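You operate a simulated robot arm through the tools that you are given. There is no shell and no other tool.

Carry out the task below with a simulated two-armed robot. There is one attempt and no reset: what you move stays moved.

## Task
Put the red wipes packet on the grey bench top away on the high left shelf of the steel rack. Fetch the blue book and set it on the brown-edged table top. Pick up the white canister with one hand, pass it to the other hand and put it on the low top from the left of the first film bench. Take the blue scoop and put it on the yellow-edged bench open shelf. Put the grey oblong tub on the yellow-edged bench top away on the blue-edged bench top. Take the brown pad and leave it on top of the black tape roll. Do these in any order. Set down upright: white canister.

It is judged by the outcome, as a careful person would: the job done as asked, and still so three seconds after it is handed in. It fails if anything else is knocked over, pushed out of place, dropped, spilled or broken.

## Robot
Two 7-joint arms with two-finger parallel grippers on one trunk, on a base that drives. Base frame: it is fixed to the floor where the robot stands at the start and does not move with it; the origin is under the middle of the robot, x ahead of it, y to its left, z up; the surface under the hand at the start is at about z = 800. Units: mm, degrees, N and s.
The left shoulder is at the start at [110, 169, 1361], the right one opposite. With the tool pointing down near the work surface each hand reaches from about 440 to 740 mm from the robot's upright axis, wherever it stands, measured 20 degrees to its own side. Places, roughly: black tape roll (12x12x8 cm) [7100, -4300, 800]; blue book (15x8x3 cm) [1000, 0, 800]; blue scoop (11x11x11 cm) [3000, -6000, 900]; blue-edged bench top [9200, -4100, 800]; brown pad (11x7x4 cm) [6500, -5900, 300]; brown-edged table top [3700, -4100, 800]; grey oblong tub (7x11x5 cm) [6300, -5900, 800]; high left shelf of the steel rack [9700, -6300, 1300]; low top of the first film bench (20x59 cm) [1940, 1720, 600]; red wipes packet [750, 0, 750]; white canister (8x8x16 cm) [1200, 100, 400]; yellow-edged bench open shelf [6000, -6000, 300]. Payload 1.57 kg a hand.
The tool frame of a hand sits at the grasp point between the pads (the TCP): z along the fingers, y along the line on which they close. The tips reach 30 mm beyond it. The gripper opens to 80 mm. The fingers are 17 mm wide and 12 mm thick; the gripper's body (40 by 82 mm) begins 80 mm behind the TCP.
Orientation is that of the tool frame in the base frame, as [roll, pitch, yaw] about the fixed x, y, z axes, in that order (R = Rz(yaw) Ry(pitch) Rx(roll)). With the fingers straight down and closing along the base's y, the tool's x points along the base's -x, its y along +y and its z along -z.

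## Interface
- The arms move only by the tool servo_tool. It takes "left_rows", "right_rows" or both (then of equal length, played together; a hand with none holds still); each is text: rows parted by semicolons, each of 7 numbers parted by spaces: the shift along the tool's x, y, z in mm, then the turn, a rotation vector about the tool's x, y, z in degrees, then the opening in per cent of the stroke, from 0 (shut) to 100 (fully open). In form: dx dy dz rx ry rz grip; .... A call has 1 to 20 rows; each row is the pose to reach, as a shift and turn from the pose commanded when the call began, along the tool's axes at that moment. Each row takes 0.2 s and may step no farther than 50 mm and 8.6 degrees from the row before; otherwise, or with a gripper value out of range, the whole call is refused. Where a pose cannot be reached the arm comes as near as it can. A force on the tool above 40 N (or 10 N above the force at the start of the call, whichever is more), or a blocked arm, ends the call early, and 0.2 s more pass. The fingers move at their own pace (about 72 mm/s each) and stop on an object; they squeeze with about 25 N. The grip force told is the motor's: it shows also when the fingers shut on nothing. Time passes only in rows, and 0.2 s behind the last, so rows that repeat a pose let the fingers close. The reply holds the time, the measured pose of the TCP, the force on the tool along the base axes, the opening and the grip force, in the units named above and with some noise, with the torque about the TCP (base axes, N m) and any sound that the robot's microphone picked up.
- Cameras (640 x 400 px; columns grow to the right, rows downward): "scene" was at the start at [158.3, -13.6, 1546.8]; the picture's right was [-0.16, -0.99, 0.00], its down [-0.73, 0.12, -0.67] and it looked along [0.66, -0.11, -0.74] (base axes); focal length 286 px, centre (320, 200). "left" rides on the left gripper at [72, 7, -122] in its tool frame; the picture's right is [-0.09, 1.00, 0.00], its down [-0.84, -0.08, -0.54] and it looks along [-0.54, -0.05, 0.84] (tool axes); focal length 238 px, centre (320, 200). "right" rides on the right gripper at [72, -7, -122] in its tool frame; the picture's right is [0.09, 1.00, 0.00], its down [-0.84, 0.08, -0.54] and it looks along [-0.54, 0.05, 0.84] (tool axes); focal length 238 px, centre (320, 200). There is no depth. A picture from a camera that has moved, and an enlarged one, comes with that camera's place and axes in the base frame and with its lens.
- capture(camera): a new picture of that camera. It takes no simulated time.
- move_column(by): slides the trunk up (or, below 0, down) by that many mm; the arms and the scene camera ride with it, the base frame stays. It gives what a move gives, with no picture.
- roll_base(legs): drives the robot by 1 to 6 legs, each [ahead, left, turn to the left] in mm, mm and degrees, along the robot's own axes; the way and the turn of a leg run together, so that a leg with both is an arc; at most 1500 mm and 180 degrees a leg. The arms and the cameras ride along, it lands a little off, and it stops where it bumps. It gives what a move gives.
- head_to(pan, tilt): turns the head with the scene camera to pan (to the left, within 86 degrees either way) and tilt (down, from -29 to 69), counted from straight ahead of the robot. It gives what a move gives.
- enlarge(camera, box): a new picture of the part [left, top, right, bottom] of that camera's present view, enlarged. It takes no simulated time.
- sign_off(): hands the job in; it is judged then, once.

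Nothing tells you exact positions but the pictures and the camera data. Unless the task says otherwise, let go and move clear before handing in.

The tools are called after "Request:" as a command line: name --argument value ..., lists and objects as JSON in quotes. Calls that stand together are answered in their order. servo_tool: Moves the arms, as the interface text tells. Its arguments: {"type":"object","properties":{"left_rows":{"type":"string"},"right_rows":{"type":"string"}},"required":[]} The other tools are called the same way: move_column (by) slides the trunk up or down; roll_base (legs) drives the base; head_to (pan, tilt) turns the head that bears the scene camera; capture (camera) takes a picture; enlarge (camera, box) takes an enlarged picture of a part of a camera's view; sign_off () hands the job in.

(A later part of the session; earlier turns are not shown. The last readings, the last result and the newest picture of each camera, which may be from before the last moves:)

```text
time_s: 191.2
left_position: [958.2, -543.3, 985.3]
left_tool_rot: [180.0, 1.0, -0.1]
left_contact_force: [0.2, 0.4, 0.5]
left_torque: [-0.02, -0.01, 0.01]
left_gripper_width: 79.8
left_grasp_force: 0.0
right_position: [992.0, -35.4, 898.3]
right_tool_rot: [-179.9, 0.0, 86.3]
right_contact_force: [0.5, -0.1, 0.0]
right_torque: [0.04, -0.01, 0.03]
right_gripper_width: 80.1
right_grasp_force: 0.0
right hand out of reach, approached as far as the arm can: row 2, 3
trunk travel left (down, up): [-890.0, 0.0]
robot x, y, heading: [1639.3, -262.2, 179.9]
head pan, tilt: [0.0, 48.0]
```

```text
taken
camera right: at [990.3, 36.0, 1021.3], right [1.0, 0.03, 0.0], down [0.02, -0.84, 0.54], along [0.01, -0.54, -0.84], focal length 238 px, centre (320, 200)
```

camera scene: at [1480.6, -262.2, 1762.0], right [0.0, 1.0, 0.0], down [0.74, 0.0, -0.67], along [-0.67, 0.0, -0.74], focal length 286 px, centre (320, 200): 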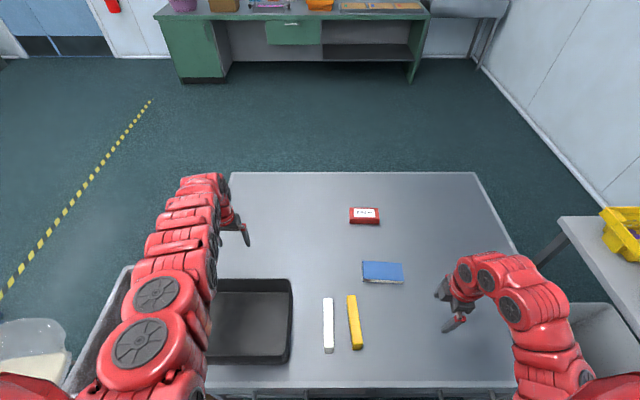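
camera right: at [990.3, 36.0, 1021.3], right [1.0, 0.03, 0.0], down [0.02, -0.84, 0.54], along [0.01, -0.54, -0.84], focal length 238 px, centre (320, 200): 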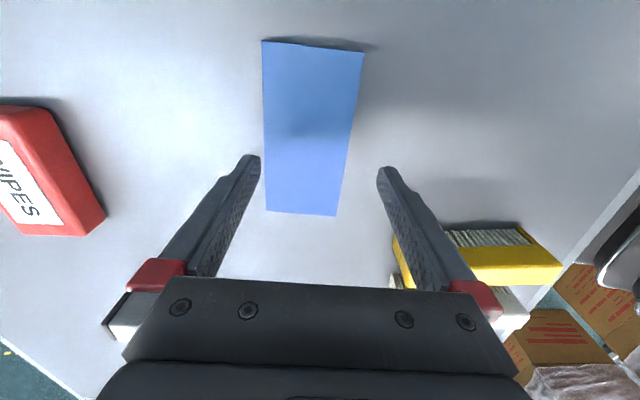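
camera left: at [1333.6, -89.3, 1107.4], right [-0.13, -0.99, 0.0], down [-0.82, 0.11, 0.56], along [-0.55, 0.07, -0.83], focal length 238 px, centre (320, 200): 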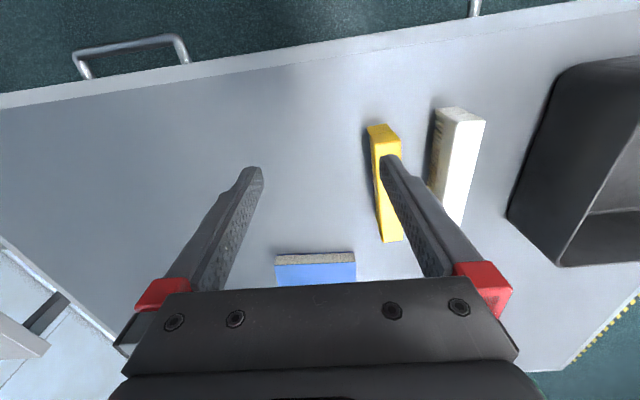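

Out of reach this low with the trunk fully up, so I'll recentre slightly higher and lower with the trunk instead.

Request:
servo_tool --right_rows "-1 -9 -40 0 0 0 100;-1 -9 -40 0 0 0 100"

Request:
move_column --by -80

Request:
capture --camera "right"

```text
time_s: 191.8
left_position: [956.4, -541.6, 984.9]
left_tool_rot: [180.0, 0.8, -0.2]
left_contact_force: [-0.6, -0.6, 0.1]
left_torque: [0.02, -0.03, -0.01]
left_gripper_width: 79.9
left_grasp_force: 0.0
right_position: [982.4, -34.9, 938.0]
right_tool_rot: [180.0, 0.1, 86.3]
right_contact_force: [0.3, 0.2, -0.4]
right_torque: [0.0, -0.01, 0.0]
right_gripper_width: 79.9
right_grasp_force: 0.1
trunk travel left (down, up): [-890.0, 0.0]
robot x, y, heading: [1639.7, -258.3, 180.3]
head pan, tilt: [0.0, 48.0]
```

```text
time_s: 192.9
left_position: [957.8, -543.4, 905.0]
left_tool_rot: [179.9, 1.0, -0.3]
left_contact_force: [0.2, 0.7, 0.2]
left_torque: [0.04, -0.01, -0.01]
left_gripper_width: 80.1
left_grasp_force: 0.0
right_position: [981.7, -36.0, 859.1]
right_tool_rot: [180.0, 0.1, 86.3]
right_contact_force: [0.3, 1.0, 0.6]
right_torque: [-0.01, 0.0, -0.02]
right_gripper_width: 80.0
right_grasp_force: 0.1
trunk travel left (down, up): [-810.0, 80.0]
robot x, y, heading: [1635.2, -265.9, 180.2]
head pan, tilt: [0.0, 48.0]
```

```text
taken
camera right: at [980.0, 35.8, 980.9], right [1.0, 0.03, 0.0], down [0.02, -0.84, 0.54], along [0.02, -0.54, -0.84], focal length 238 px, centre (320, 200)
```

right: 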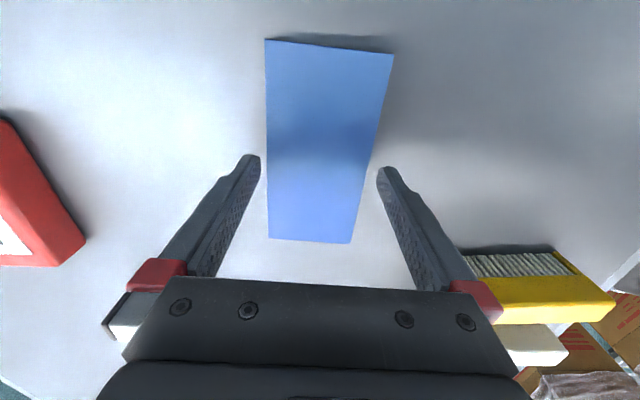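

The fingertips are level with the book's top and straddle it evenly. I'll lower 24 mm more and close.

Request:
move_column --by -24

Request:
servo_tool --right_rows "0 0 0 0 0 0 60;0 0 0 0 0 0 0;0 0 0 0 0 0 0;0 0 0 0 0 0 0"

Request:
capture --camera "right"

```text
time_s: 193.6
left_position: [956.9, -543.1, 881.6]
left_tool_rot: [-180.0, 1.0, -0.1]
left_contact_force: [0.4, 0.0, 0.0]
left_torque: [-0.02, 0.01, -0.03]
left_gripper_width: 80.0
left_grasp_force: 0.1
right_position: [981.1, -35.8, 835.2]
right_tool_rot: [180.0, 0.1, 86.2]
right_contact_force: [0.2, 0.8, 0.6]
right_torque: [-0.01, -0.02, 0.02]
right_gripper_width: 79.8
right_grasp_force: 0.1
trunk travel left (down, up): [-786.0, 104.0]
robot x, y, heading: [1637.7, -263.5, 180.0]
head pan, tilt: [0.0, 48.0]
```

```text
time_s: 194.6
left_position: [957.3, -542.8, 881.5]
left_tool_rot: [180.0, 1.1, -0.3]
left_contact_force: [-0.2, -0.1, -0.4]
left_torque: [0.03, -0.01, -0.01]
left_gripper_width: 79.7
left_grasp_force: 0.2
right_position: [982.2, -35.6, 835.6]
right_tool_rot: [179.9, 0.1, 86.3]
right_contact_force: [1.3, 0.5, 3.4]
right_torque: [-0.06, -0.12, -0.06]
right_gripper_width: 71.7
right_grasp_force: 24.9
trunk travel left (down, up): [-786.0, 104.0]
robot x, y, heading: [1638.2, -263.1, 180.1]
head pan, tilt: [0.0, 48.0]
```

```text
taken
camera right: at [980.5, 35.8, 957.3], right [1.0, 0.03, 0.0], down [0.02, -0.84, 0.54], along [0.01, -0.54, -0.84], focal length 238 px, centre (320, 200)
```

right: 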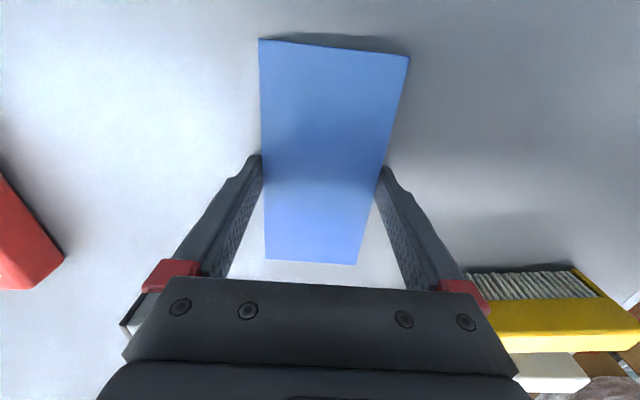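

The book is gripped at 71.7 mm. I'll lift it with the trunk.

Request:
move_column --by 104

Request:
capture --camera "scene"

Request:
capture --camera "right"

```text
time_s: 196.0
left_position: [956.4, -541.9, 984.1]
left_tool_rot: [-179.9, 1.0, -0.2]
left_contact_force: [0.9, 1.2, 0.3]
left_torque: [0.0, -0.01, -0.01]
left_gripper_width: 80.1
left_grasp_force: 0.1
right_position: [981.4, -35.6, 938.6]
right_tool_rot: [179.9, 0.1, 86.2]
right_contact_force: [0.7, -0.2, -1.4]
right_torque: [-0.01, 0.0, 0.0]
right_gripper_width: 71.4
right_grasp_force: 25.0
trunk travel left (down, up): [-890.0, 0.0]
robot x, y, heading: [1639.8, -266.3, 179.9]
head pan, tilt: [0.0, 48.0]
```

```text
taken
camera scene: at [1478.9, -262.9, 1761.8], right [0.0, 1.0, 0.0], down [0.74, 0.0, -0.67], along [-0.67, 0.0, -0.74], focal length 286 px, centre (320, 200)
```

scene: 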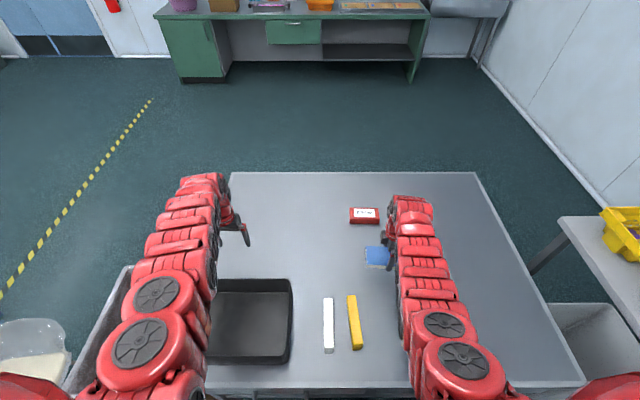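

```text
taken
camera right: at [979.7, 35.8, 1060.4], right [1.0, 0.03, 0.0], down [0.02, -0.84, 0.54], along [0.02, -0.54, -0.84], focal length 238 px, centre (320, 200)
```

right: 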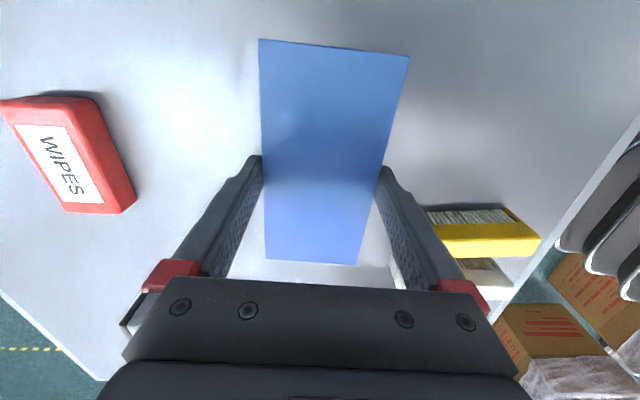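

The book is up. I'll raise both hands well above the tray and erasers, then back away from the bench.

Request:
servo_tool --left_rows "0 0 -25 0 0 0 100;0 0 -50 0 0 0 100;0 0 -75 0 0 0 100;0 0 -100 0 0 0 100;0 0 -120 0 0 0 100" --right_rows "0 0 -30 0 0 0 0;0 0 -60 0 0 0 0;0 0 -90 0 0 0 0;0 0 -120 0 0 0 0;0 0 -150 0 0 0 0"

Request:
roll_base --legs '[[-270, 0, 0]]'

Request:
capture --camera "scene"

```text
time_s: 197.2
left_position: [959.4, -543.0, 1106.5]
left_tool_rot: [-179.9, 0.9, -0.3]
left_contact_force: [-1.0, -0.7, -0.2]
left_torque: [0.01, 0.01, 0.01]
left_gripper_width: 80.1
left_grasp_force: 0.0
right_position: [984.1, -34.0, 1091.1]
right_tool_rot: [179.8, 0.0, 86.1]
right_contact_force: [0.0, 0.5, -1.5]
right_torque: [0.0, 0.0, -0.02]
right_gripper_width: 71.3
right_grasp_force: 25.3
trunk travel left (down, up): [-890.0, 0.0]
robot x, y, heading: [1637.9, -261.9, 179.6]
head pan, tilt: [0.0, 48.0]
```

```text
time_s: 199.1
left_position: [1219.9, -541.7, 1105.5]
left_tool_rot: [180.0, 0.9, -0.4]
left_contact_force: [0.5, -0.8, -0.3]
left_torque: [-0.01, -0.03, 0.02]
left_gripper_width: 80.0
left_grasp_force: 0.2
right_position: [1245.0, -35.4, 1088.2]
right_tool_rot: [179.9, 0.1, 86.2]
right_contact_force: [-0.2, -0.6, -1.4]
right_torque: [0.01, 0.01, 0.01]
right_gripper_width: 71.6
right_grasp_force: 25.3
trunk travel left (down, up): [-890.0, 0.0]
robot x, y, heading: [1899.9, -260.5, 180.2]
head pan, tilt: [0.0, 48.0]
```

```text
taken
camera scene: at [1741.5, -263.3, 1761.6], right [0.0, 1.0, 0.0], down [0.74, 0.0, -0.67], along [-0.67, 0.0, -0.74], focal length 286 px, centre (320, 200)
```

scene: 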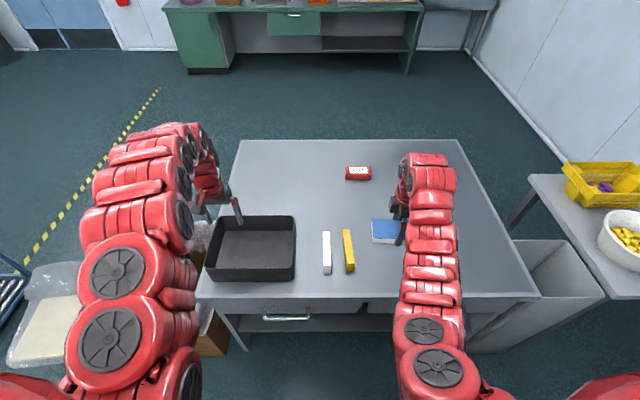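

I'll go left out of the aisle, back the way I came in, and then around to the front side of the bench for the wipes.

Request:
roll_base --legs '[[0, 1400, 0]]'

Request:
roll_base --legs '[[0, 1400, 0]]'

```text
time_s: 206.0
left_position: [1212.4, -1925.4, 1106.4]
left_tool_rot: [-180.0, 0.9, -0.5]
left_contact_force: [-0.2, -0.2, -0.2]
left_torque: [-0.03, 0.03, -0.03]
left_gripper_width: 80.0
left_grasp_force: 0.0
right_position: [1239.7, -1417.7, 1089.3]
right_tool_rot: [179.8, 0.1, 85.9]
right_contact_force: [0.3, 0.6, -0.5]
right_torque: [0.03, 0.01, -0.02]
right_gripper_width: 71.6
right_grasp_force: 24.9
trunk travel left (down, up): [-890.0, 0.0]
robot x, y, heading: [1893.9, -1648.9, 179.6]
head pan, tilt: [0.0, 48.0]
```

```text
time_s: 213.1
left_position: [1198.3, -3344.9, 1106.8]
left_tool_rot: [180.0, 0.9, -0.8]
left_contact_force: [0.5, 0.0, 0.2]
left_torque: [0.01, -0.03, 0.01]
left_gripper_width: 79.7
left_grasp_force: 0.0
right_position: [1226.3, -2837.4, 1089.8]
right_tool_rot: [179.9, 0.1, 85.7]
right_contact_force: [-0.3, -0.9, -1.8]
right_torque: [0.0, 0.02, -0.01]
right_gripper_width: 71.6
right_grasp_force: 24.8
trunk travel left (down, up): [-890.0, 0.0]
robot x, y, heading: [1881.1, -3072.6, 179.3]
head pan, tilt: [0.0, 48.0]
```

Request:
roll_base --legs '[[1300, 0, 0]]'

Request:
roll_base --legs '[[1250, 0, 0]]'

Request:
capture --camera "scene"

```text
time_s: 219.5
left_position: [-85.0, -3315.4, 1105.8]
left_tool_rot: [180.0, 0.9, -1.3]
left_contact_force: [0.1, 0.5, 0.4]
left_torque: [0.01, -0.02, 0.03]
left_gripper_width: 79.8
left_grasp_force: 0.1
right_position: [-51.1, -2809.1, 1089.4]
right_tool_rot: [179.9, 0.1, 85.1]
right_contact_force: [0.0, -0.1, -1.9]
right_torque: [0.0, -0.01, -0.03]
right_gripper_width: 71.4
right_grasp_force: 24.8
trunk travel left (down, up): [-890.0, 0.0]
robot x, y, heading: [598.7, -3051.5, 178.5]
head pan, tilt: [0.0, 48.0]
```

```text
time_s: 225.8
left_position: [-1331.6, -3299.7, 1107.2]
left_tool_rot: [179.9, 0.9, -0.9]
left_contact_force: [0.5, 0.6, -0.2]
left_torque: [0.04, -0.07, -0.02]
left_gripper_width: 80.1
left_grasp_force: 0.1
right_position: [-1303.4, -2791.9, 1089.5]
right_tool_rot: [179.9, 0.1, 85.7]
right_contact_force: [0.0, 0.1, -0.5]
right_torque: [-0.03, 0.0, 0.01]
right_gripper_width: 71.5
right_grasp_force: 24.9
trunk travel left (down, up): [-890.0, 0.0]
robot x, y, heading: [-650.7, -3028.4, 179.3]
head pan, tilt: [0.0, 48.0]
```

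```text
taken
camera scene: at [-807.8, -3025.7, 1761.9], right [0.01, 1.0, 0.0], down [0.74, -0.01, -0.67], along [-0.67, 0.01, -0.74], focal length 286 px, centre (320, 200)
```

scene: 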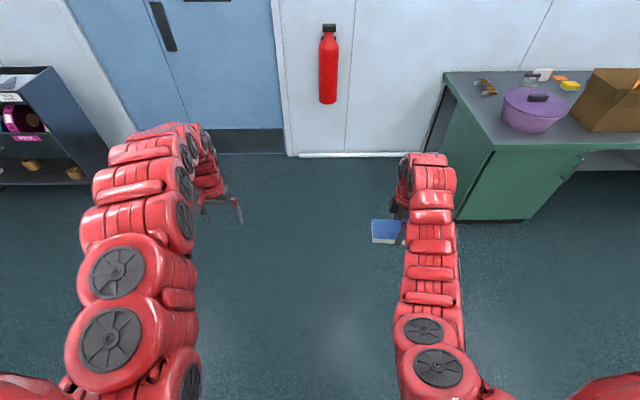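

I'll turn to face the bench front (heading 0) and move sideways to y ≈ −75.

Request:
roll_base --legs '[[0, 0, -90], [0, 0, -89]]'

Request:
roll_base --legs '[[0, 1475, 0]]'

Request:
roll_base --legs '[[0, 1450, 0]]'

Request:
capture --camera "scene"

```text
time_s: 233.7
left_position: [14.2, -2709.5, 1106.2]
left_tool_rot: [-179.9, 0.9, -177.0]
left_contact_force: [0.6, -0.4, 0.1]
left_torque: [-0.01, 0.01, 0.01]
left_gripper_width: 80.2
left_grasp_force: 0.1
right_position: [18.5, -3217.2, 1089.4]
right_tool_rot: [179.8, 0.0, -90.5]
right_contact_force: [-0.5, 0.0, -1.1]
right_torque: [-0.02, 0.02, -0.02]
right_gripper_width: 71.7
right_grasp_force: 25.1
trunk travel left (down, up): [-890.0, 0.0]
robot x, y, heading: [-649.1, -3029.2, 3.2]
head pan, tilt: [0.0, 48.0]
```

```text
time_s: 240.9
left_position: [-89.3, -1244.8, 1106.9]
left_tool_rot: [-180.0, 0.9, -175.7]
left_contact_force: [-0.1, -0.8, 0.7]
left_torque: [0.01, -0.03, -0.04]
left_gripper_width: 80.0
left_grasp_force: 0.0
right_position: [-72.7, -1753.6, 1089.2]
right_tool_rot: [179.9, 0.1, -89.2]
right_contact_force: [-0.2, 0.2, -2.2]
right_torque: [0.0, -0.01, 0.0]
right_gripper_width: 71.4
right_grasp_force: 25.0
trunk travel left (down, up): [-890.0, 0.0]
robot x, y, heading: [-747.0, -1574.4, 4.4]
head pan, tilt: [0.0, 48.0]
```

```text
time_s: 248.1
left_position: [-164.7, 164.5, 1106.5]
left_tool_rot: [180.0, 0.8, -177.8]
left_contact_force: [0.5, -0.5, 0.5]
left_torque: [-0.01, 0.02, 0.0]
left_gripper_width: 80.0
left_grasp_force: 0.1
right_position: [-164.8, -344.4, 1089.9]
right_tool_rot: [179.9, 0.0, -91.2]
right_contact_force: [0.4, -0.6, -1.5]
right_torque: [-0.02, 0.02, -0.02]
right_gripper_width: 71.6
right_grasp_force: 24.9
trunk travel left (down, up): [-890.0, 0.0]
robot x, y, heading: [-828.8, -149.9, 2.4]
head pan, tilt: [0.0, 48.0]
```

```text
taken
camera scene: at [-671.4, -140.0, 1761.9], right [0.04, -1.0, 0.0], down [-0.74, -0.03, -0.67], along [0.67, 0.03, -0.74], focal length 286 px, centre (320, 200)
```

scene: 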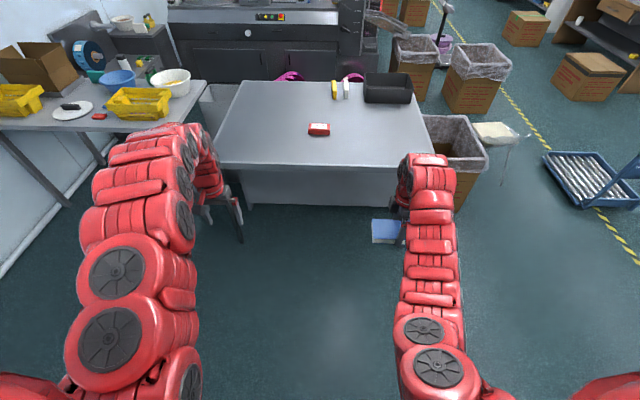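

I'm back in front of the bench. Before I choose how to grip the wipes, I'll zoom in on the rack in the far corner to see how its shelves are laid out.

Request:
head_to --pan -33 --tilt 5

Request:
capture --camera "scene"

Request:
enlarge --camera "scene" --box '[280, 160, 380, 225]'

```text
time_s: 249.2
left_position: [-165.4, 164.6, 1105.6]
left_tool_rot: [180.0, 0.8, -177.8]
left_contact_force: [0.2, 0.8, 0.4]
left_torque: [-0.01, 0.02, -0.01]
left_gripper_width: 79.9
left_grasp_force: 0.1
right_position: [-164.3, -344.8, 1087.9]
right_tool_rot: [179.9, 0.2, -91.3]
right_contact_force: [0.1, 0.7, -1.0]
right_torque: [0.0, -0.01, 0.0]
right_gripper_width: 71.5
right_grasp_force: 24.8
trunk travel left (down, up): [-890.0, 0.0]
robot x, y, heading: [-829.4, -145.9, 2.4]
head pan, tilt: [-33.0, 5.0]
```

```text
taken
camera scene: at [-670.9, -189.7, 1829.0], right [-0.51, -0.86, 0.0], down [-0.08, 0.04, -1.0], along [0.86, -0.51, -0.09], focal length 286 px, centre (320, 200)
```

scene: 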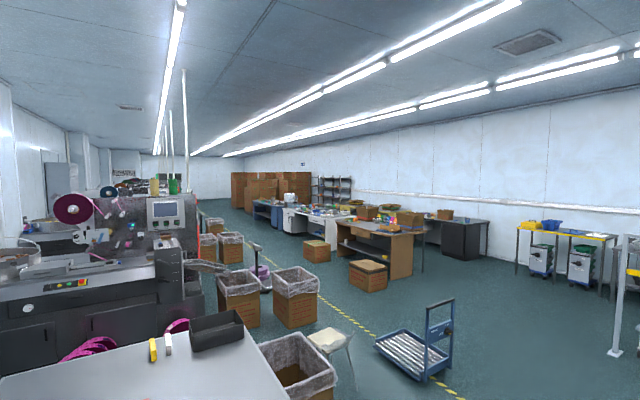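

```text
6.15 times, centred on (330, 192) of scene
camera zoom: at [-670.9, -189.7, 1829.0], right [-0.51, -0.86, 0.0], down [-0.08, 0.04, -1.0], along [0.86, -0.51, -0.09], focal length 1762 px, centre (258, 246)
```

zoom: 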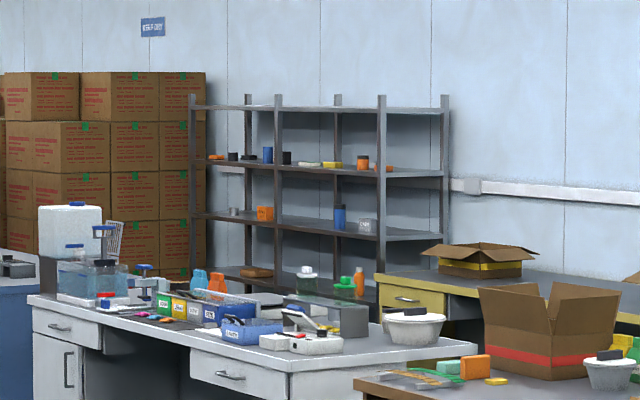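

The rack's shelves are about 390 mm apart, with the high shelf at z ≈ 1300 and another above it. So I should grip the wipes with a tilted hand that can slide in between. I'll set up the left hand now: turn it 90° so it closes along x, then tilt it 50°.

Request:
servo_tool --left_rows "0 0 0 0 0 8.2 100;0 0 0 0 0 16.4 100;0 0 0 0 0 24.6 100;0 0 0 0 0 32.8 100;0 0 0 0 0 41 100;0 0 0 0 0 49.2 100;0 0 0 0 0 57.4 100;0 0 0 0 0 65.6 100;0 0 0 0 0 73.8 100;0 0 0 0 0 82 100;0 0 0 0 0 89 100"

Request:
servo_tool --left_rows "0 0 10 0 -8.3 0 100;0 0 20 0 -16.6 0 100;0 0 30 0 -25 0 100;0 0 40 0 -33.3 0 100;0 0 50 0 -41.6 0 100;0 0 60 0 -50 0 100"

Request:
head_to --pan 0 --tilt 48

Request:
capture --camera "scene"

```text
time_s: 251.6
left_position: [-164.2, 163.8, 1105.7]
left_tool_rot: [179.1, 0.1, 93.2]
left_contact_force: [-0.7, 0.1, 0.2]
left_torque: [0.02, -0.01, -0.03]
left_gripper_width: 80.1
left_grasp_force: 0.0
right_position: [-164.8, -342.1, 1088.8]
right_tool_rot: [179.8, 0.1, -91.1]
right_contact_force: [0.5, 0.6, -2.3]
right_torque: [-0.01, 0.0, 0.0]
right_gripper_width: 71.7
right_grasp_force: 25.2
trunk travel left (down, up): [-890.0, 0.0]
robot x, y, heading: [-829.3, -146.2, 2.3]
head pan, tilt: [-33.0, 5.0]
```

```text
time_s: 253.0
left_position: [-209.7, 153.5, 1055.8]
left_tool_rot: [178.7, 41.2, 92.5]
left_contact_force: [0.9, -0.8, 0.5]
left_torque: [0.0, -0.02, 0.01]
left_gripper_width: 80.0
left_grasp_force: 0.1
left hand out of reach, approached as far as the arm can: row 3, 4, 5, 6
right_position: [-164.3, -344.0, 1089.6]
right_tool_rot: [179.9, 0.1, -91.1]
right_contact_force: [-0.3, -0.4, -2.1]
right_torque: [-0.01, 0.04, -0.01]
right_gripper_width: 71.7
right_grasp_force: 25.0
trunk travel left (down, up): [-890.0, 0.0]
robot x, y, heading: [-832.2, -143.7, 2.3]
head pan, tilt: [-33.0, 5.0]
```

```text
time_s: 254.1
left_position: [-208.2, 153.5, 1055.7]
left_tool_rot: [178.7, 41.1, 92.4]
left_contact_force: [0.2, 0.1, -0.1]
left_torque: [-0.03, 0.02, 0.01]
left_gripper_width: 79.9
left_grasp_force: 0.1
right_position: [-166.0, -343.4, 1089.5]
right_tool_rot: [179.9, 0.1, -91.2]
right_contact_force: [0.3, -0.8, -1.2]
right_torque: [0.02, -0.01, -0.05]
right_gripper_width: 71.3
right_grasp_force: 25.2
trunk travel left (down, up): [-890.0, 0.0]
robot x, y, heading: [-830.4, -147.3, 2.5]
head pan, tilt: [0.0, 48.0]
```

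```text
taken
camera scene: at [-671.4, -139.5, 1761.9], right [0.04, -1.0, 0.0], down [-0.74, -0.03, -0.67], along [0.67, 0.03, -0.74], focal length 286 px, centre (320, 200)
```

scene: 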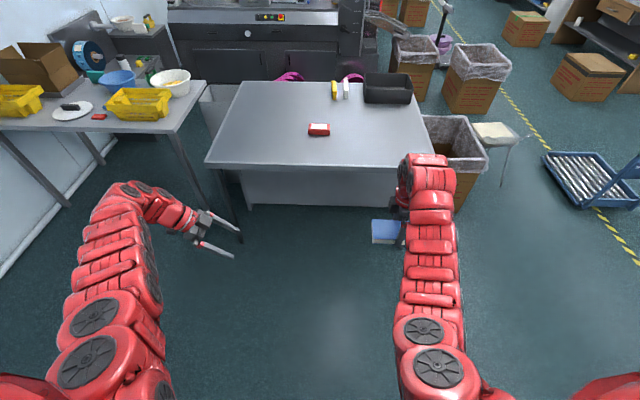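

The tilted pose works. I'll bring the left hand inward, finish the tilt, and then drive up to the bench.

Request:
servo_tool --left_rows "-30 0 26 0 -1.5 0 100;-60 0 52 0 -3 0 100;-90 0 78 0 -4.5 0 100;-120 0 104 0 -6 0 100;-150 0 130 0 -7.5 0 100;-150 0 130 0 -9 0 100"

Request:
roll_base --legs '[[0, 0, -2.4], [960, 15, 0]]'

Request:
capture --camera "scene"

Request:
capture --camera "left"

```text
time_s: 255.5
left_position: [-195.5, -49.5, 1055.8]
left_tool_rot: [178.6, 50.1, 92.2]
left_contact_force: [0.7, 0.7, -1.1]
left_torque: [0.01, -0.01, 0.02]
left_gripper_width: 79.9
left_grasp_force: 0.0
right_position: [-165.4, -344.2, 1088.1]
right_tool_rot: [179.9, 0.0, -91.2]
right_contact_force: [1.0, -0.7, -1.7]
right_torque: [-0.01, -0.03, -0.01]
right_gripper_width: 71.4
right_grasp_force: 24.8
trunk travel left (down, up): [-890.0, 0.0]
robot x, y, heading: [-830.3, -147.2, 2.7]
head pan, tilt: [0.0, 48.0]
```

```text
time_s: 260.9
left_position: [767.1, -53.2, 1057.7]
left_tool_rot: [178.6, 50.1, 90.1]
left_contact_force: [0.3, -0.6, 0.5]
left_torque: [-0.01, 0.01, 0.02]
left_gripper_width: 80.2
left_grasp_force: 0.0
right_position: [786.1, -349.2, 1087.8]
right_tool_rot: [180.0, 0.1, -93.3]
right_contact_force: [0.2, 0.2, -0.9]
right_torque: [0.0, -0.02, 0.0]
right_gripper_width: 71.5
right_grasp_force: 25.6
trunk travel left (down, up): [-890.0, 0.0]
robot x, y, heading: [129.3, -124.0, 0.3]
head pan, tilt: [0.0, 48.0]
```

```text
taken
camera scene: at [287.8, -127.4, 1761.9], right [0.01, -1.0, 0.0], down [-0.74, 0.0, -0.67], along [0.67, 0.0, -0.74], focal length 286 px, centre (320, 200)
```

scene: 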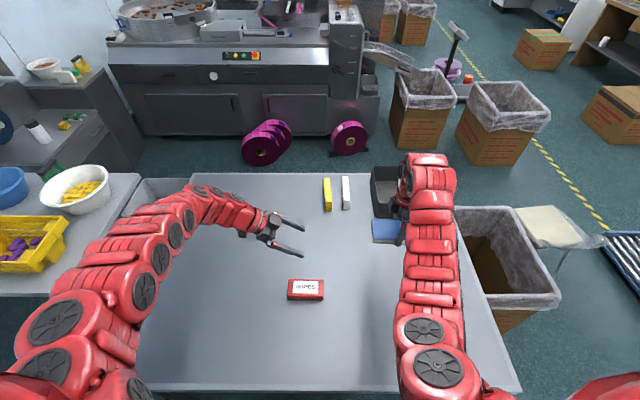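

```text
taken
camera left: at [770.5, 87.0, 1079.4], right [1.0, -0.04, 0.09], down [-0.09, -0.12, 0.99], along [-0.03, -0.99, -0.13], focal length 238 px, centre (320, 200)
```

left: 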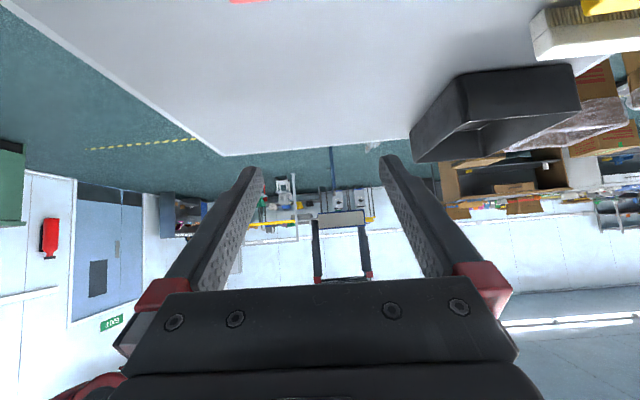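

Request:
enlarge --camera "scene" --box '[255, 240, 355, 320]'

```text
5.00 times, centred on (305, 280) of scene
camera zoom: at [287.8, -127.4, 1761.9], right [0.01, -1.0, 0.0], down [-0.74, 0.0, -0.67], along [0.67, 0.0, -0.74], focal length 1432 px, centre (395, -200)
```

zoom: 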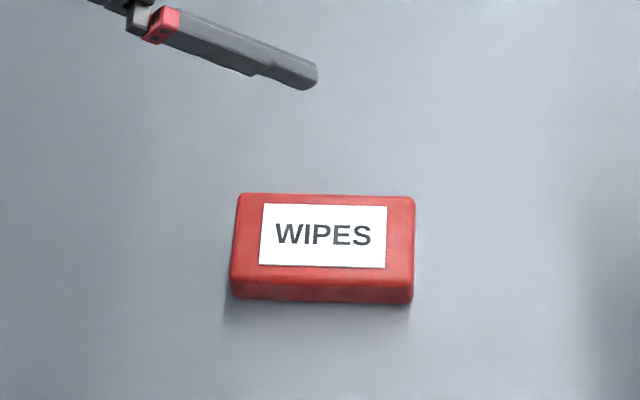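

The wipes are centred at (720, −77), 65 mm across in x and about 30 mm tall. I'll position the tilted left hand directly above and lower the trunk.

Request:
servo_tool --left_rows "-4 -24 5 0.7 0 0 100;-8 -47 9 1.4 0 0 100;-8 -47 9 1.4 0 0 100"

Request:
move_column --by -150

Request:
capture --camera "left"

Request:
enlarge --camera "scene" --box '[220, 200, 400, 340]'

```text
time_s: 261.7
left_position: [720.5, -68.0, 1055.9]
left_tool_rot: [-179.9, 50.1, 90.0]
left_contact_force: [0.5, -0.3, -0.7]
left_torque: [0.0, 0.0, -0.01]
left_gripper_width: 80.1
left_grasp_force: 0.1
right_position: [788.1, -350.8, 1087.7]
right_tool_rot: [179.8, 0.1, -93.2]
right_contact_force: [-0.2, 0.8, -1.5]
right_torque: [-0.01, 0.01, 0.01]
right_gripper_width: 71.5
right_grasp_force: 24.8
trunk travel left (down, up): [-890.0, 0.0]
robot x, y, heading: [129.8, -129.5, 0.2]
head pan, tilt: [0.0, 48.0]
```

```text
time_s: 263.4
left_position: [720.6, -67.9, 906.2]
left_tool_rot: [-180.0, 50.1, 90.1]
left_contact_force: [-0.1, 0.2, 0.4]
left_torque: [-0.02, 0.02, 0.0]
left_gripper_width: 79.9
left_grasp_force: 0.0
right_position: [786.8, -349.8, 937.7]
right_tool_rot: [180.0, 0.2, -93.2]
right_contact_force: [-0.3, 0.1, -1.9]
right_torque: [0.0, 0.01, 0.0]
right_gripper_width: 71.3
right_grasp_force: 25.0
trunk travel left (down, up): [-740.0, 150.0]
robot x, y, heading: [128.7, -131.5, 0.2]
head pan, tilt: [0.0, 48.0]
```

```text
taken
camera left: at [726.6, 72.8, 928.4], right [1.0, -0.06, 0.07], down [-0.08, -0.12, 0.99], along [-0.05, -0.99, -0.13], focal length 238 px, centre (320, 200)
```

left: 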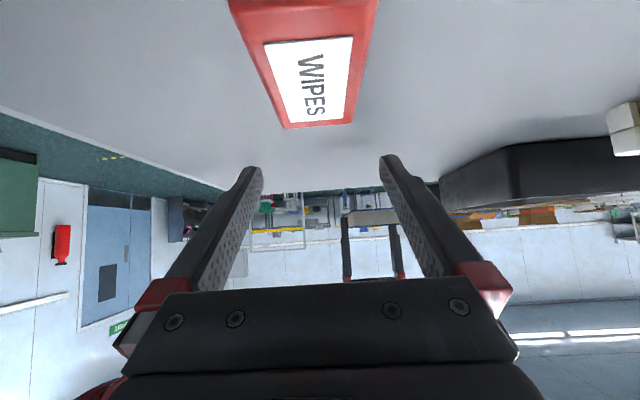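

```text
2.86 times, centred on (310, 270) of scene
camera zoom: at [288.1, -127.3, 1611.9], right [0.01, -1.0, 0.0], down [-0.74, 0.0, -0.67], along [0.67, 0.0, -0.74], focal length 818 px, centre (349, 0)
```

zoom: 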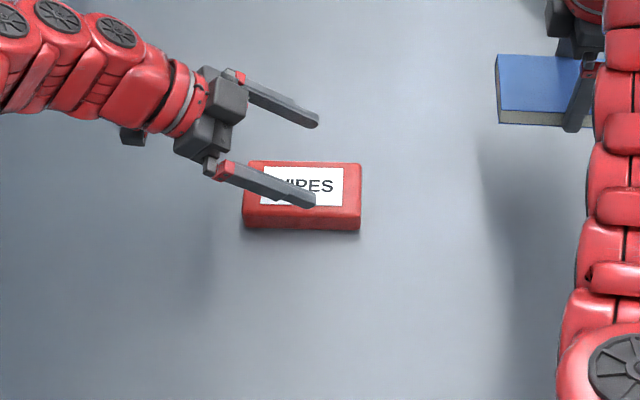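

The left camera confirms x is centred. I'll lower the trunk 75 mm so the fingers straddle the packet, then close.

Request:
move_column --by -60

Request:
enlarge --camera "scene" --box '[220, 200, 400, 340]'

Request:
capture --camera "left"

```text
time_s: 264.4
left_position: [720.4, -67.5, 846.4]
left_tool_rot: [-180.0, 50.1, 90.1]
left_contact_force: [0.3, 1.1, 0.1]
left_torque: [-0.01, -0.04, 0.0]
left_gripper_width: 80.3
left_grasp_force: 0.0
right_position: [786.8, -349.1, 879.2]
right_tool_rot: [-180.0, 0.2, -93.3]
right_contact_force: [0.3, -0.6, -1.6]
right_torque: [0.0, 0.01, 0.03]
right_gripper_width: 71.4
right_grasp_force: 25.1
trunk travel left (down, up): [-680.0, 210.0]
robot x, y, heading: [128.8, -126.3, 0.4]
head pan, tilt: [0.0, 48.0]
```

```text
2.86 times, centred on (310, 270) of scene
camera zoom: at [288.1, -127.3, 1551.9], right [0.01, -1.0, 0.0], down [-0.74, 0.0, -0.67], along [0.67, 0.0, -0.74], focal length 818 px, centre (349, 0)
```

zoom: 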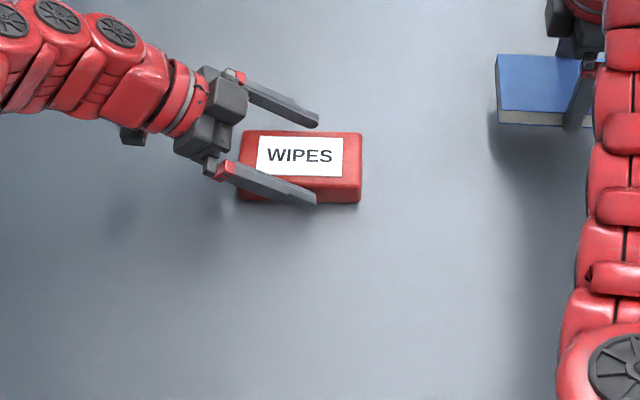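

```text
taken
camera left: at [726.6, 72.8, 868.5], right [1.0, -0.06, 0.07], down [-0.08, -0.12, 0.99], along [-0.05, -0.99, -0.13], focal length 238 px, centre (320, 200)
```

left: 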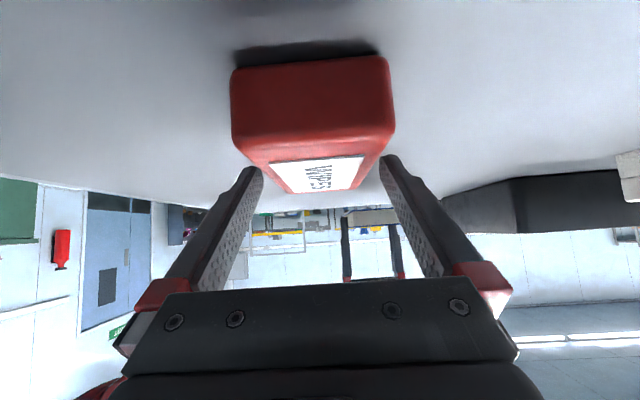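

Request:
move_column --by -16

Request:
servo_tool --left_rows "0 0 0 0 0 0 60;0 0 0 0 0 0 0;0 0 0 0 0 0 0;0 0 0 0 0 0 0"

Request:
enlarge --camera "scene" --box '[220, 200, 400, 340]'

```text
time_s: 265.1
left_position: [719.5, -67.4, 829.0]
left_tool_rot: [180.0, 50.2, 90.0]
left_contact_force: [0.4, 0.0, 0.0]
left_torque: [0.01, -0.01, -0.01]
left_gripper_width: 79.9
left_grasp_force: 0.2
right_position: [786.7, -349.7, 862.8]
right_tool_rot: [179.9, 0.1, -93.3]
right_contact_force: [-0.6, 0.2, -1.0]
right_torque: [0.02, 0.0, 0.04]
right_gripper_width: 71.6
right_grasp_force: 24.5
trunk travel left (down, up): [-664.0, 226.0]
robot x, y, heading: [127.5, -125.7, 0.2]
head pan, tilt: [0.0, 48.0]
```

```text
time_s: 266.1
left_position: [719.2, -67.5, 830.0]
left_tool_rot: [180.0, 50.1, 90.0]
left_contact_force: [-0.8, -1.1, 2.7]
left_torque: [-0.05, 0.1, 0.02]
left_gripper_width: 65.3
left_grasp_force: 25.1
right_position: [787.3, -350.5, 863.0]
right_tool_rot: [-180.0, 0.1, -93.3]
right_contact_force: [0.7, -0.2, -1.8]
right_torque: [-0.02, 0.0, 0.0]
right_gripper_width: 71.4
right_grasp_force: 25.5
trunk travel left (down, up): [-664.0, 226.0]
robot x, y, heading: [132.9, -126.7, 0.4]
head pan, tilt: [0.0, 48.0]
```

```text
2.86 times, centred on (310, 270) of scene
camera zoom: at [288.0, -127.3, 1535.9], right [0.01, -1.0, 0.0], down [-0.74, 0.0, -0.67], along [0.67, 0.0, -0.74], focal length 818 px, centre (349, 0)
```

zoom: 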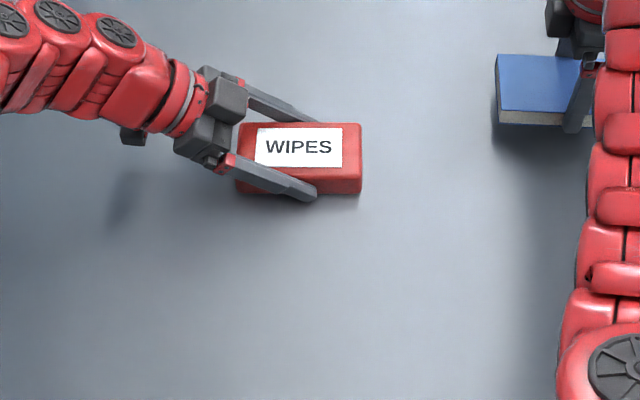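

The wipes packet is gripped at 65.3 mm. I'll lift it with the trunk and check.

Request:
move_column --by 226

Request:
capture --camera "scene"

Request:
capture --camera "left"

```text
time_s: 268.4
left_position: [720.6, -67.1, 1054.8]
left_tool_rot: [180.0, 50.0, 90.1]
left_contact_force: [-0.7, -0.2, -0.8]
left_torque: [0.01, -0.02, 0.01]
left_gripper_width: 65.6
left_grasp_force: 24.9
right_position: [787.0, -349.9, 1088.5]
right_tool_rot: [-180.0, 0.2, -93.3]
right_contact_force: [-0.5, -0.2, -1.5]
right_torque: [0.0, 0.01, 0.02]
right_gripper_width: 71.4
right_grasp_force: 24.9
trunk travel left (down, up): [-890.0, 0.0]
robot x, y, heading: [126.1, -126.9, 0.2]
head pan, tilt: [0.0, 48.0]
```

```text
taken
camera scene: at [288.7, -127.3, 1761.8], right [0.01, -1.0, 0.0], down [-0.74, 0.0, -0.67], along [0.67, 0.0, -0.74], focal length 286 px, centre (320, 200)
```

scene: 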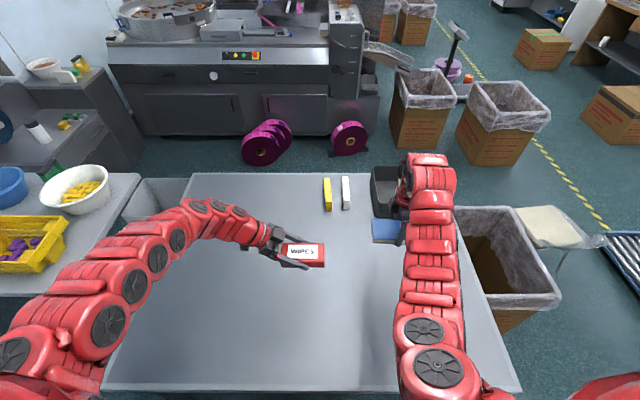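

```text
taken
camera left: at [727.0, 72.8, 1078.2], right [1.0, -0.06, 0.07], down [-0.08, -0.12, 0.99], along [-0.05, -0.99, -0.13], focal length 238 px, centre (320, 200)
```

left: 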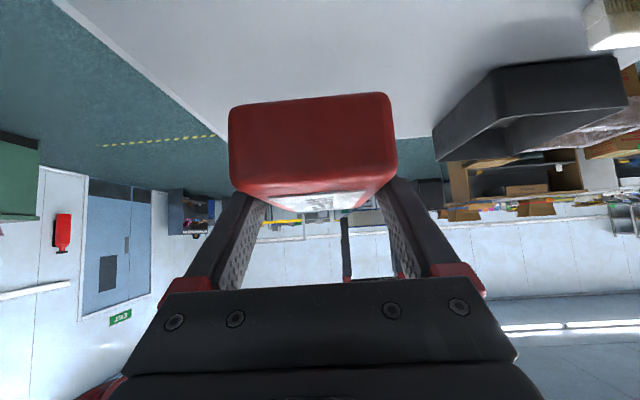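

Both items are in hand. Now I'll back away and drive around to the brown-edged table near (3700, −4100).

Request:
roll_base --legs '[[-720, 0, 0]]'

Request:
roll_base --legs '[[470, -1400, 0]]'

Request:
roll_base --legs '[[470, -1400, 0]]'

Request:
head_to --pan -20 --tilt 25

Request:
capture --camera "scene"

```text
time_s: 272.4
left_position: [7.1, -73.5, 1056.1]
left_tool_rot: [-180.0, 50.1, 89.8]
left_contact_force: [0.6, -0.5, -0.8]
left_torque: [-0.02, 0.02, -0.01]
left_gripper_width: 65.4
left_grasp_force: 25.2
right_position: [71.0, -357.1, 1087.4]
right_tool_rot: [180.0, 0.1, -93.7]
right_contact_force: [0.4, -0.1, -2.4]
right_torque: [-0.01, 0.0, -0.05]
right_gripper_width: 71.8
right_grasp_force: 25.5
trunk travel left (down, up): [-890.0, 0.0]
robot x, y, heading: [-580.5, -131.3, -0.1]
head pan, tilt: [0.0, 48.0]
```

```text
time_s: 279.7
left_position: [487.6, -1454.9, 1055.3]
left_tool_rot: [179.9, 50.2, 91.5]
left_contact_force: [-0.3, 0.1, -0.7]
left_torque: [0.02, 0.02, -0.01]
left_gripper_width: 65.5
left_grasp_force: 24.5
right_position: [561.7, -1735.7, 1088.5]
right_tool_rot: [179.8, 0.2, -91.8]
right_contact_force: [-0.4, 0.6, -0.7]
right_torque: [0.02, 0.0, 0.01]
right_gripper_width: 71.6
right_grasp_force: 24.7
trunk travel left (down, up): [-890.0, 0.0]
robot x, y, heading: [-99.9, -1529.7, 1.7]
head pan, tilt: [0.0, 48.0]
```

```text
time_s: 287.0
left_position: [981.9, -2865.1, 1054.9]
left_tool_rot: [179.9, 50.1, 89.9]
left_contact_force: [0.3, 0.0, -0.5]
left_torque: [0.02, 0.03, -0.03]
left_gripper_width: 65.6
left_grasp_force: 25.6
right_position: [1046.4, -3147.6, 1088.2]
right_tool_rot: [179.9, 0.1, -93.4]
right_contact_force: [-0.2, 1.0, -1.2]
right_torque: [-0.01, 0.0, 0.01]
right_gripper_width: 71.5
right_grasp_force: 26.0
trunk travel left (down, up): [-890.0, 0.0]
robot x, y, heading: [388.0, -2926.0, 0.1]
head pan, tilt: [0.0, 48.0]
```

```text
time_s: 287.9
left_position: [982.0, -2865.5, 1055.7]
left_tool_rot: [179.9, 50.0, 89.9]
left_contact_force: [0.9, 0.3, -0.6]
left_torque: [0.0, 0.06, 0.03]
left_gripper_width: 65.3
left_grasp_force: 25.2
right_position: [1047.3, -3148.2, 1089.0]
right_tool_rot: [179.9, 0.1, -93.5]
right_contact_force: [-0.9, 0.3, -1.4]
right_torque: [-0.01, -0.03, -0.03]
right_gripper_width: 71.5
right_grasp_force: 24.6
trunk travel left (down, up): [-890.0, 0.0]
robot x, y, heading: [391.4, -2924.3, 0.1]
head pan, tilt: [-20.0, 25.0]
```

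```text
taken
camera scene: at [557.8, -2955.0, 1796.5], right [-0.34, -0.94, 0.0], down [-0.4, 0.14, -0.91], along [0.85, -0.31, -0.42], focal length 286 px, centre (320, 200)
```

scene: 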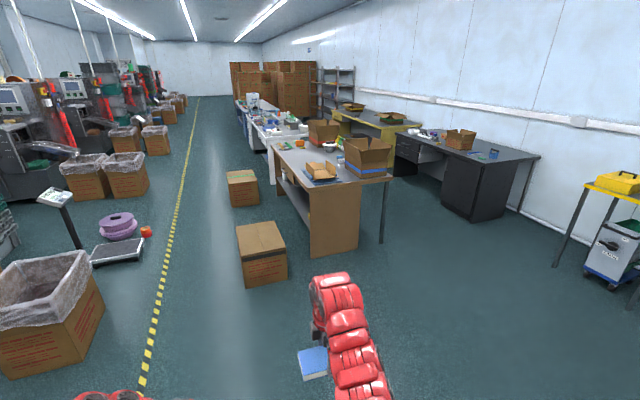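

Request:
enlarge --camera "scene" --box '[225, 100, 425, 225]'

Request:
enlarge --camera "scene" --box '[400, 110, 560, 220]'

```text
3.20 times, centred on (325, 162) of scene
camera zoom: at [557.8, -2955.0, 1796.5], right [-0.34, -0.94, 0.0], down [-0.4, 0.14, -0.91], along [0.85, -0.31, -0.42], focal length 916 px, centre (304, 320)
```

zoom: 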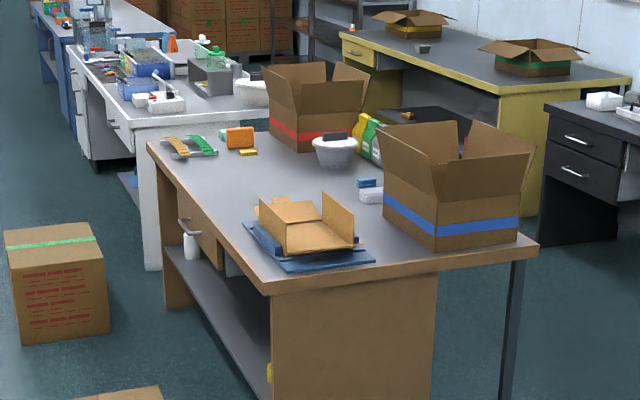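

```text
3.64 times, centred on (480, 165) of scene
camera zoom: at [557.8, -2955.0, 1796.5], right [-0.34, -0.94, 0.0], down [-0.4, 0.14, -0.91], along [0.85, -0.31, -0.42], focal length 1041 px, centre (-262, 327)
```

zoom: 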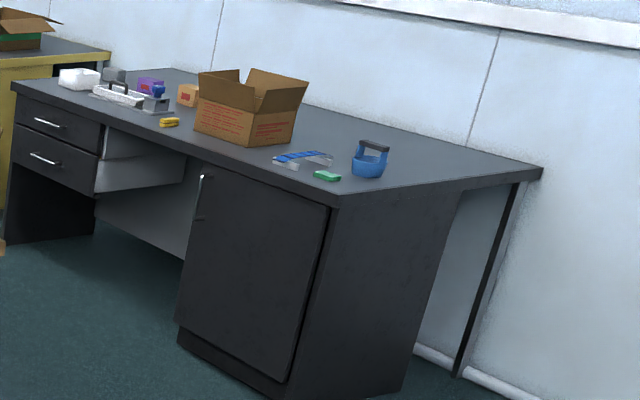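

The brown-edged table has a clear patch along its front (+y) edge, around x 3400–3900. I'll drive along the aisle past the first carton, then turn to face the table.

Request:
roll_base --legs '[[1350, 0, 0]]'

Request:
roll_base --legs '[[600, 325, 0]]'

Request:
roll_base --legs '[[1230, 0, 0]]'

Request:
roll_base --legs '[[0, 0, -90]]'

Request:
head_to --pan 0 --tilt 30

Request:
capture --camera "scene"

```text
time_s: 294.6
left_position: [2326.2, -2877.8, 1057.2]
left_tool_rot: [-180.0, 50.1, 89.1]
left_contact_force: [0.0, 0.2, -1.1]
left_torque: [0.0, 0.0, 0.0]
left_gripper_width: 65.3
left_grasp_force: 25.0
right_position: [2387.7, -3163.1, 1088.5]
right_tool_rot: [179.8, 0.2, -94.3]
right_contact_force: [0.2, 0.5, -0.9]
right_torque: [-0.02, 0.03, 0.02]
right_gripper_width: 71.3
right_grasp_force: 25.4
trunk travel left (down, up): [-890.0, 0.0]
robot x, y, heading: [1732.1, -2928.6, -0.7]
head pan, tilt: [-20.0, 25.0]
```

```text
time_s: 298.4
left_position: [2923.3, -2543.1, 1055.4]
left_tool_rot: [-180.0, 50.0, 89.8]
left_contact_force: [0.1, -0.5, -1.2]
left_torque: [0.02, 0.0, -0.02]
left_gripper_width: 65.6
left_grasp_force: 25.2
right_position: [2988.1, -2826.3, 1088.9]
right_tool_rot: [179.9, 0.2, -93.5]
right_contact_force: [-0.2, 0.6, -1.9]
right_torque: [-0.03, -0.01, 0.0]
right_gripper_width: 71.4
right_grasp_force: 25.0
trunk travel left (down, up): [-890.0, 0.0]
robot x, y, heading: [2333.8, -2602.1, 0.1]
head pan, tilt: [-20.0, 25.0]
```

```text
time_s: 304.5
left_position: [4122.5, -2541.3, 1054.7]
left_tool_rot: [179.9, 50.1, 89.8]
left_contact_force: [-0.2, 0.4, -0.5]
left_torque: [0.02, -0.02, 0.0]
left_gripper_width: 65.5
left_grasp_force: 25.3
right_position: [4188.6, -2825.6, 1089.1]
right_tool_rot: [179.9, 0.1, -93.5]
right_contact_force: [-0.5, 0.1, -1.8]
right_torque: [-0.01, 0.03, 0.01]
right_gripper_width: 71.6
right_grasp_force: 25.1
trunk travel left (down, up): [-890.0, 0.0]
robot x, y, heading: [3533.1, -2597.6, 0.1]
head pan, tilt: [-20.0, 25.0]
```

```text
time_s: 308.6
left_position: [3610.3, -3188.5, 1055.2]
left_tool_rot: [-180.0, 50.2, 1.9]
left_contact_force: [-0.2, 0.1, -0.5]
left_torque: [-0.01, 0.01, -0.03]
left_gripper_width: 65.6
left_grasp_force: 25.4
right_position: [3327.7, -3263.3, 1088.5]
right_tool_rot: [179.8, 0.1, 178.4]
right_contact_force: [-0.7, 0.5, -1.2]
right_torque: [-0.01, -0.02, -0.01]
right_gripper_width: 71.6
right_grasp_force: 24.6
trunk travel left (down, up): [-890.0, 0.0]
robot x, y, heading: [3532.4, -2602.2, -87.9]
head pan, tilt: [-20.0, 25.0]
```

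```text
time_s: 309.5
left_position: [3608.9, -3188.5, 1054.7]
left_tool_rot: [-180.0, 50.2, 1.7]
left_contact_force: [-0.1, 0.5, -0.8]
left_torque: [-0.01, 0.0, -0.03]
left_gripper_width: 65.8
left_grasp_force: 25.1
right_position: [3328.6, -3262.7, 1088.9]
right_tool_rot: [179.8, 0.0, 178.4]
right_contact_force: [-0.5, 0.0, -2.4]
right_torque: [0.04, 0.03, 0.02]
right_gripper_width: 71.3
right_grasp_force: 24.6
trunk travel left (down, up): [-890.0, 0.0]
robot x, y, heading: [3530.4, -2600.5, -88.2]
head pan, tilt: [0.0, 30.0]
```

```text
taken
camera scene: at [3537.5, -2770.6, 1788.7], right [-1.0, -0.03, 0.0], down [-0.02, 0.5, -0.87], along [0.03, -0.87, -0.5], focal length 286 px, centre (320, 200)
```

scene: 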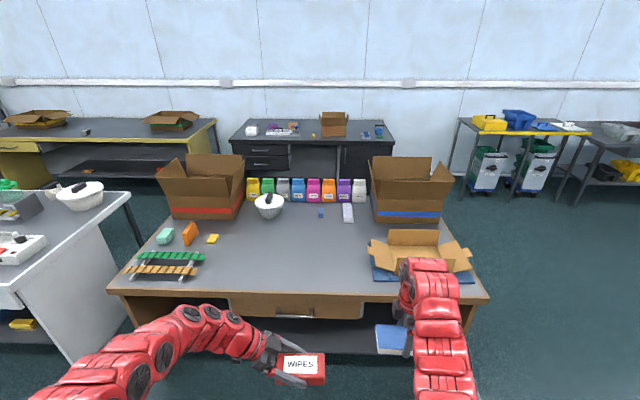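

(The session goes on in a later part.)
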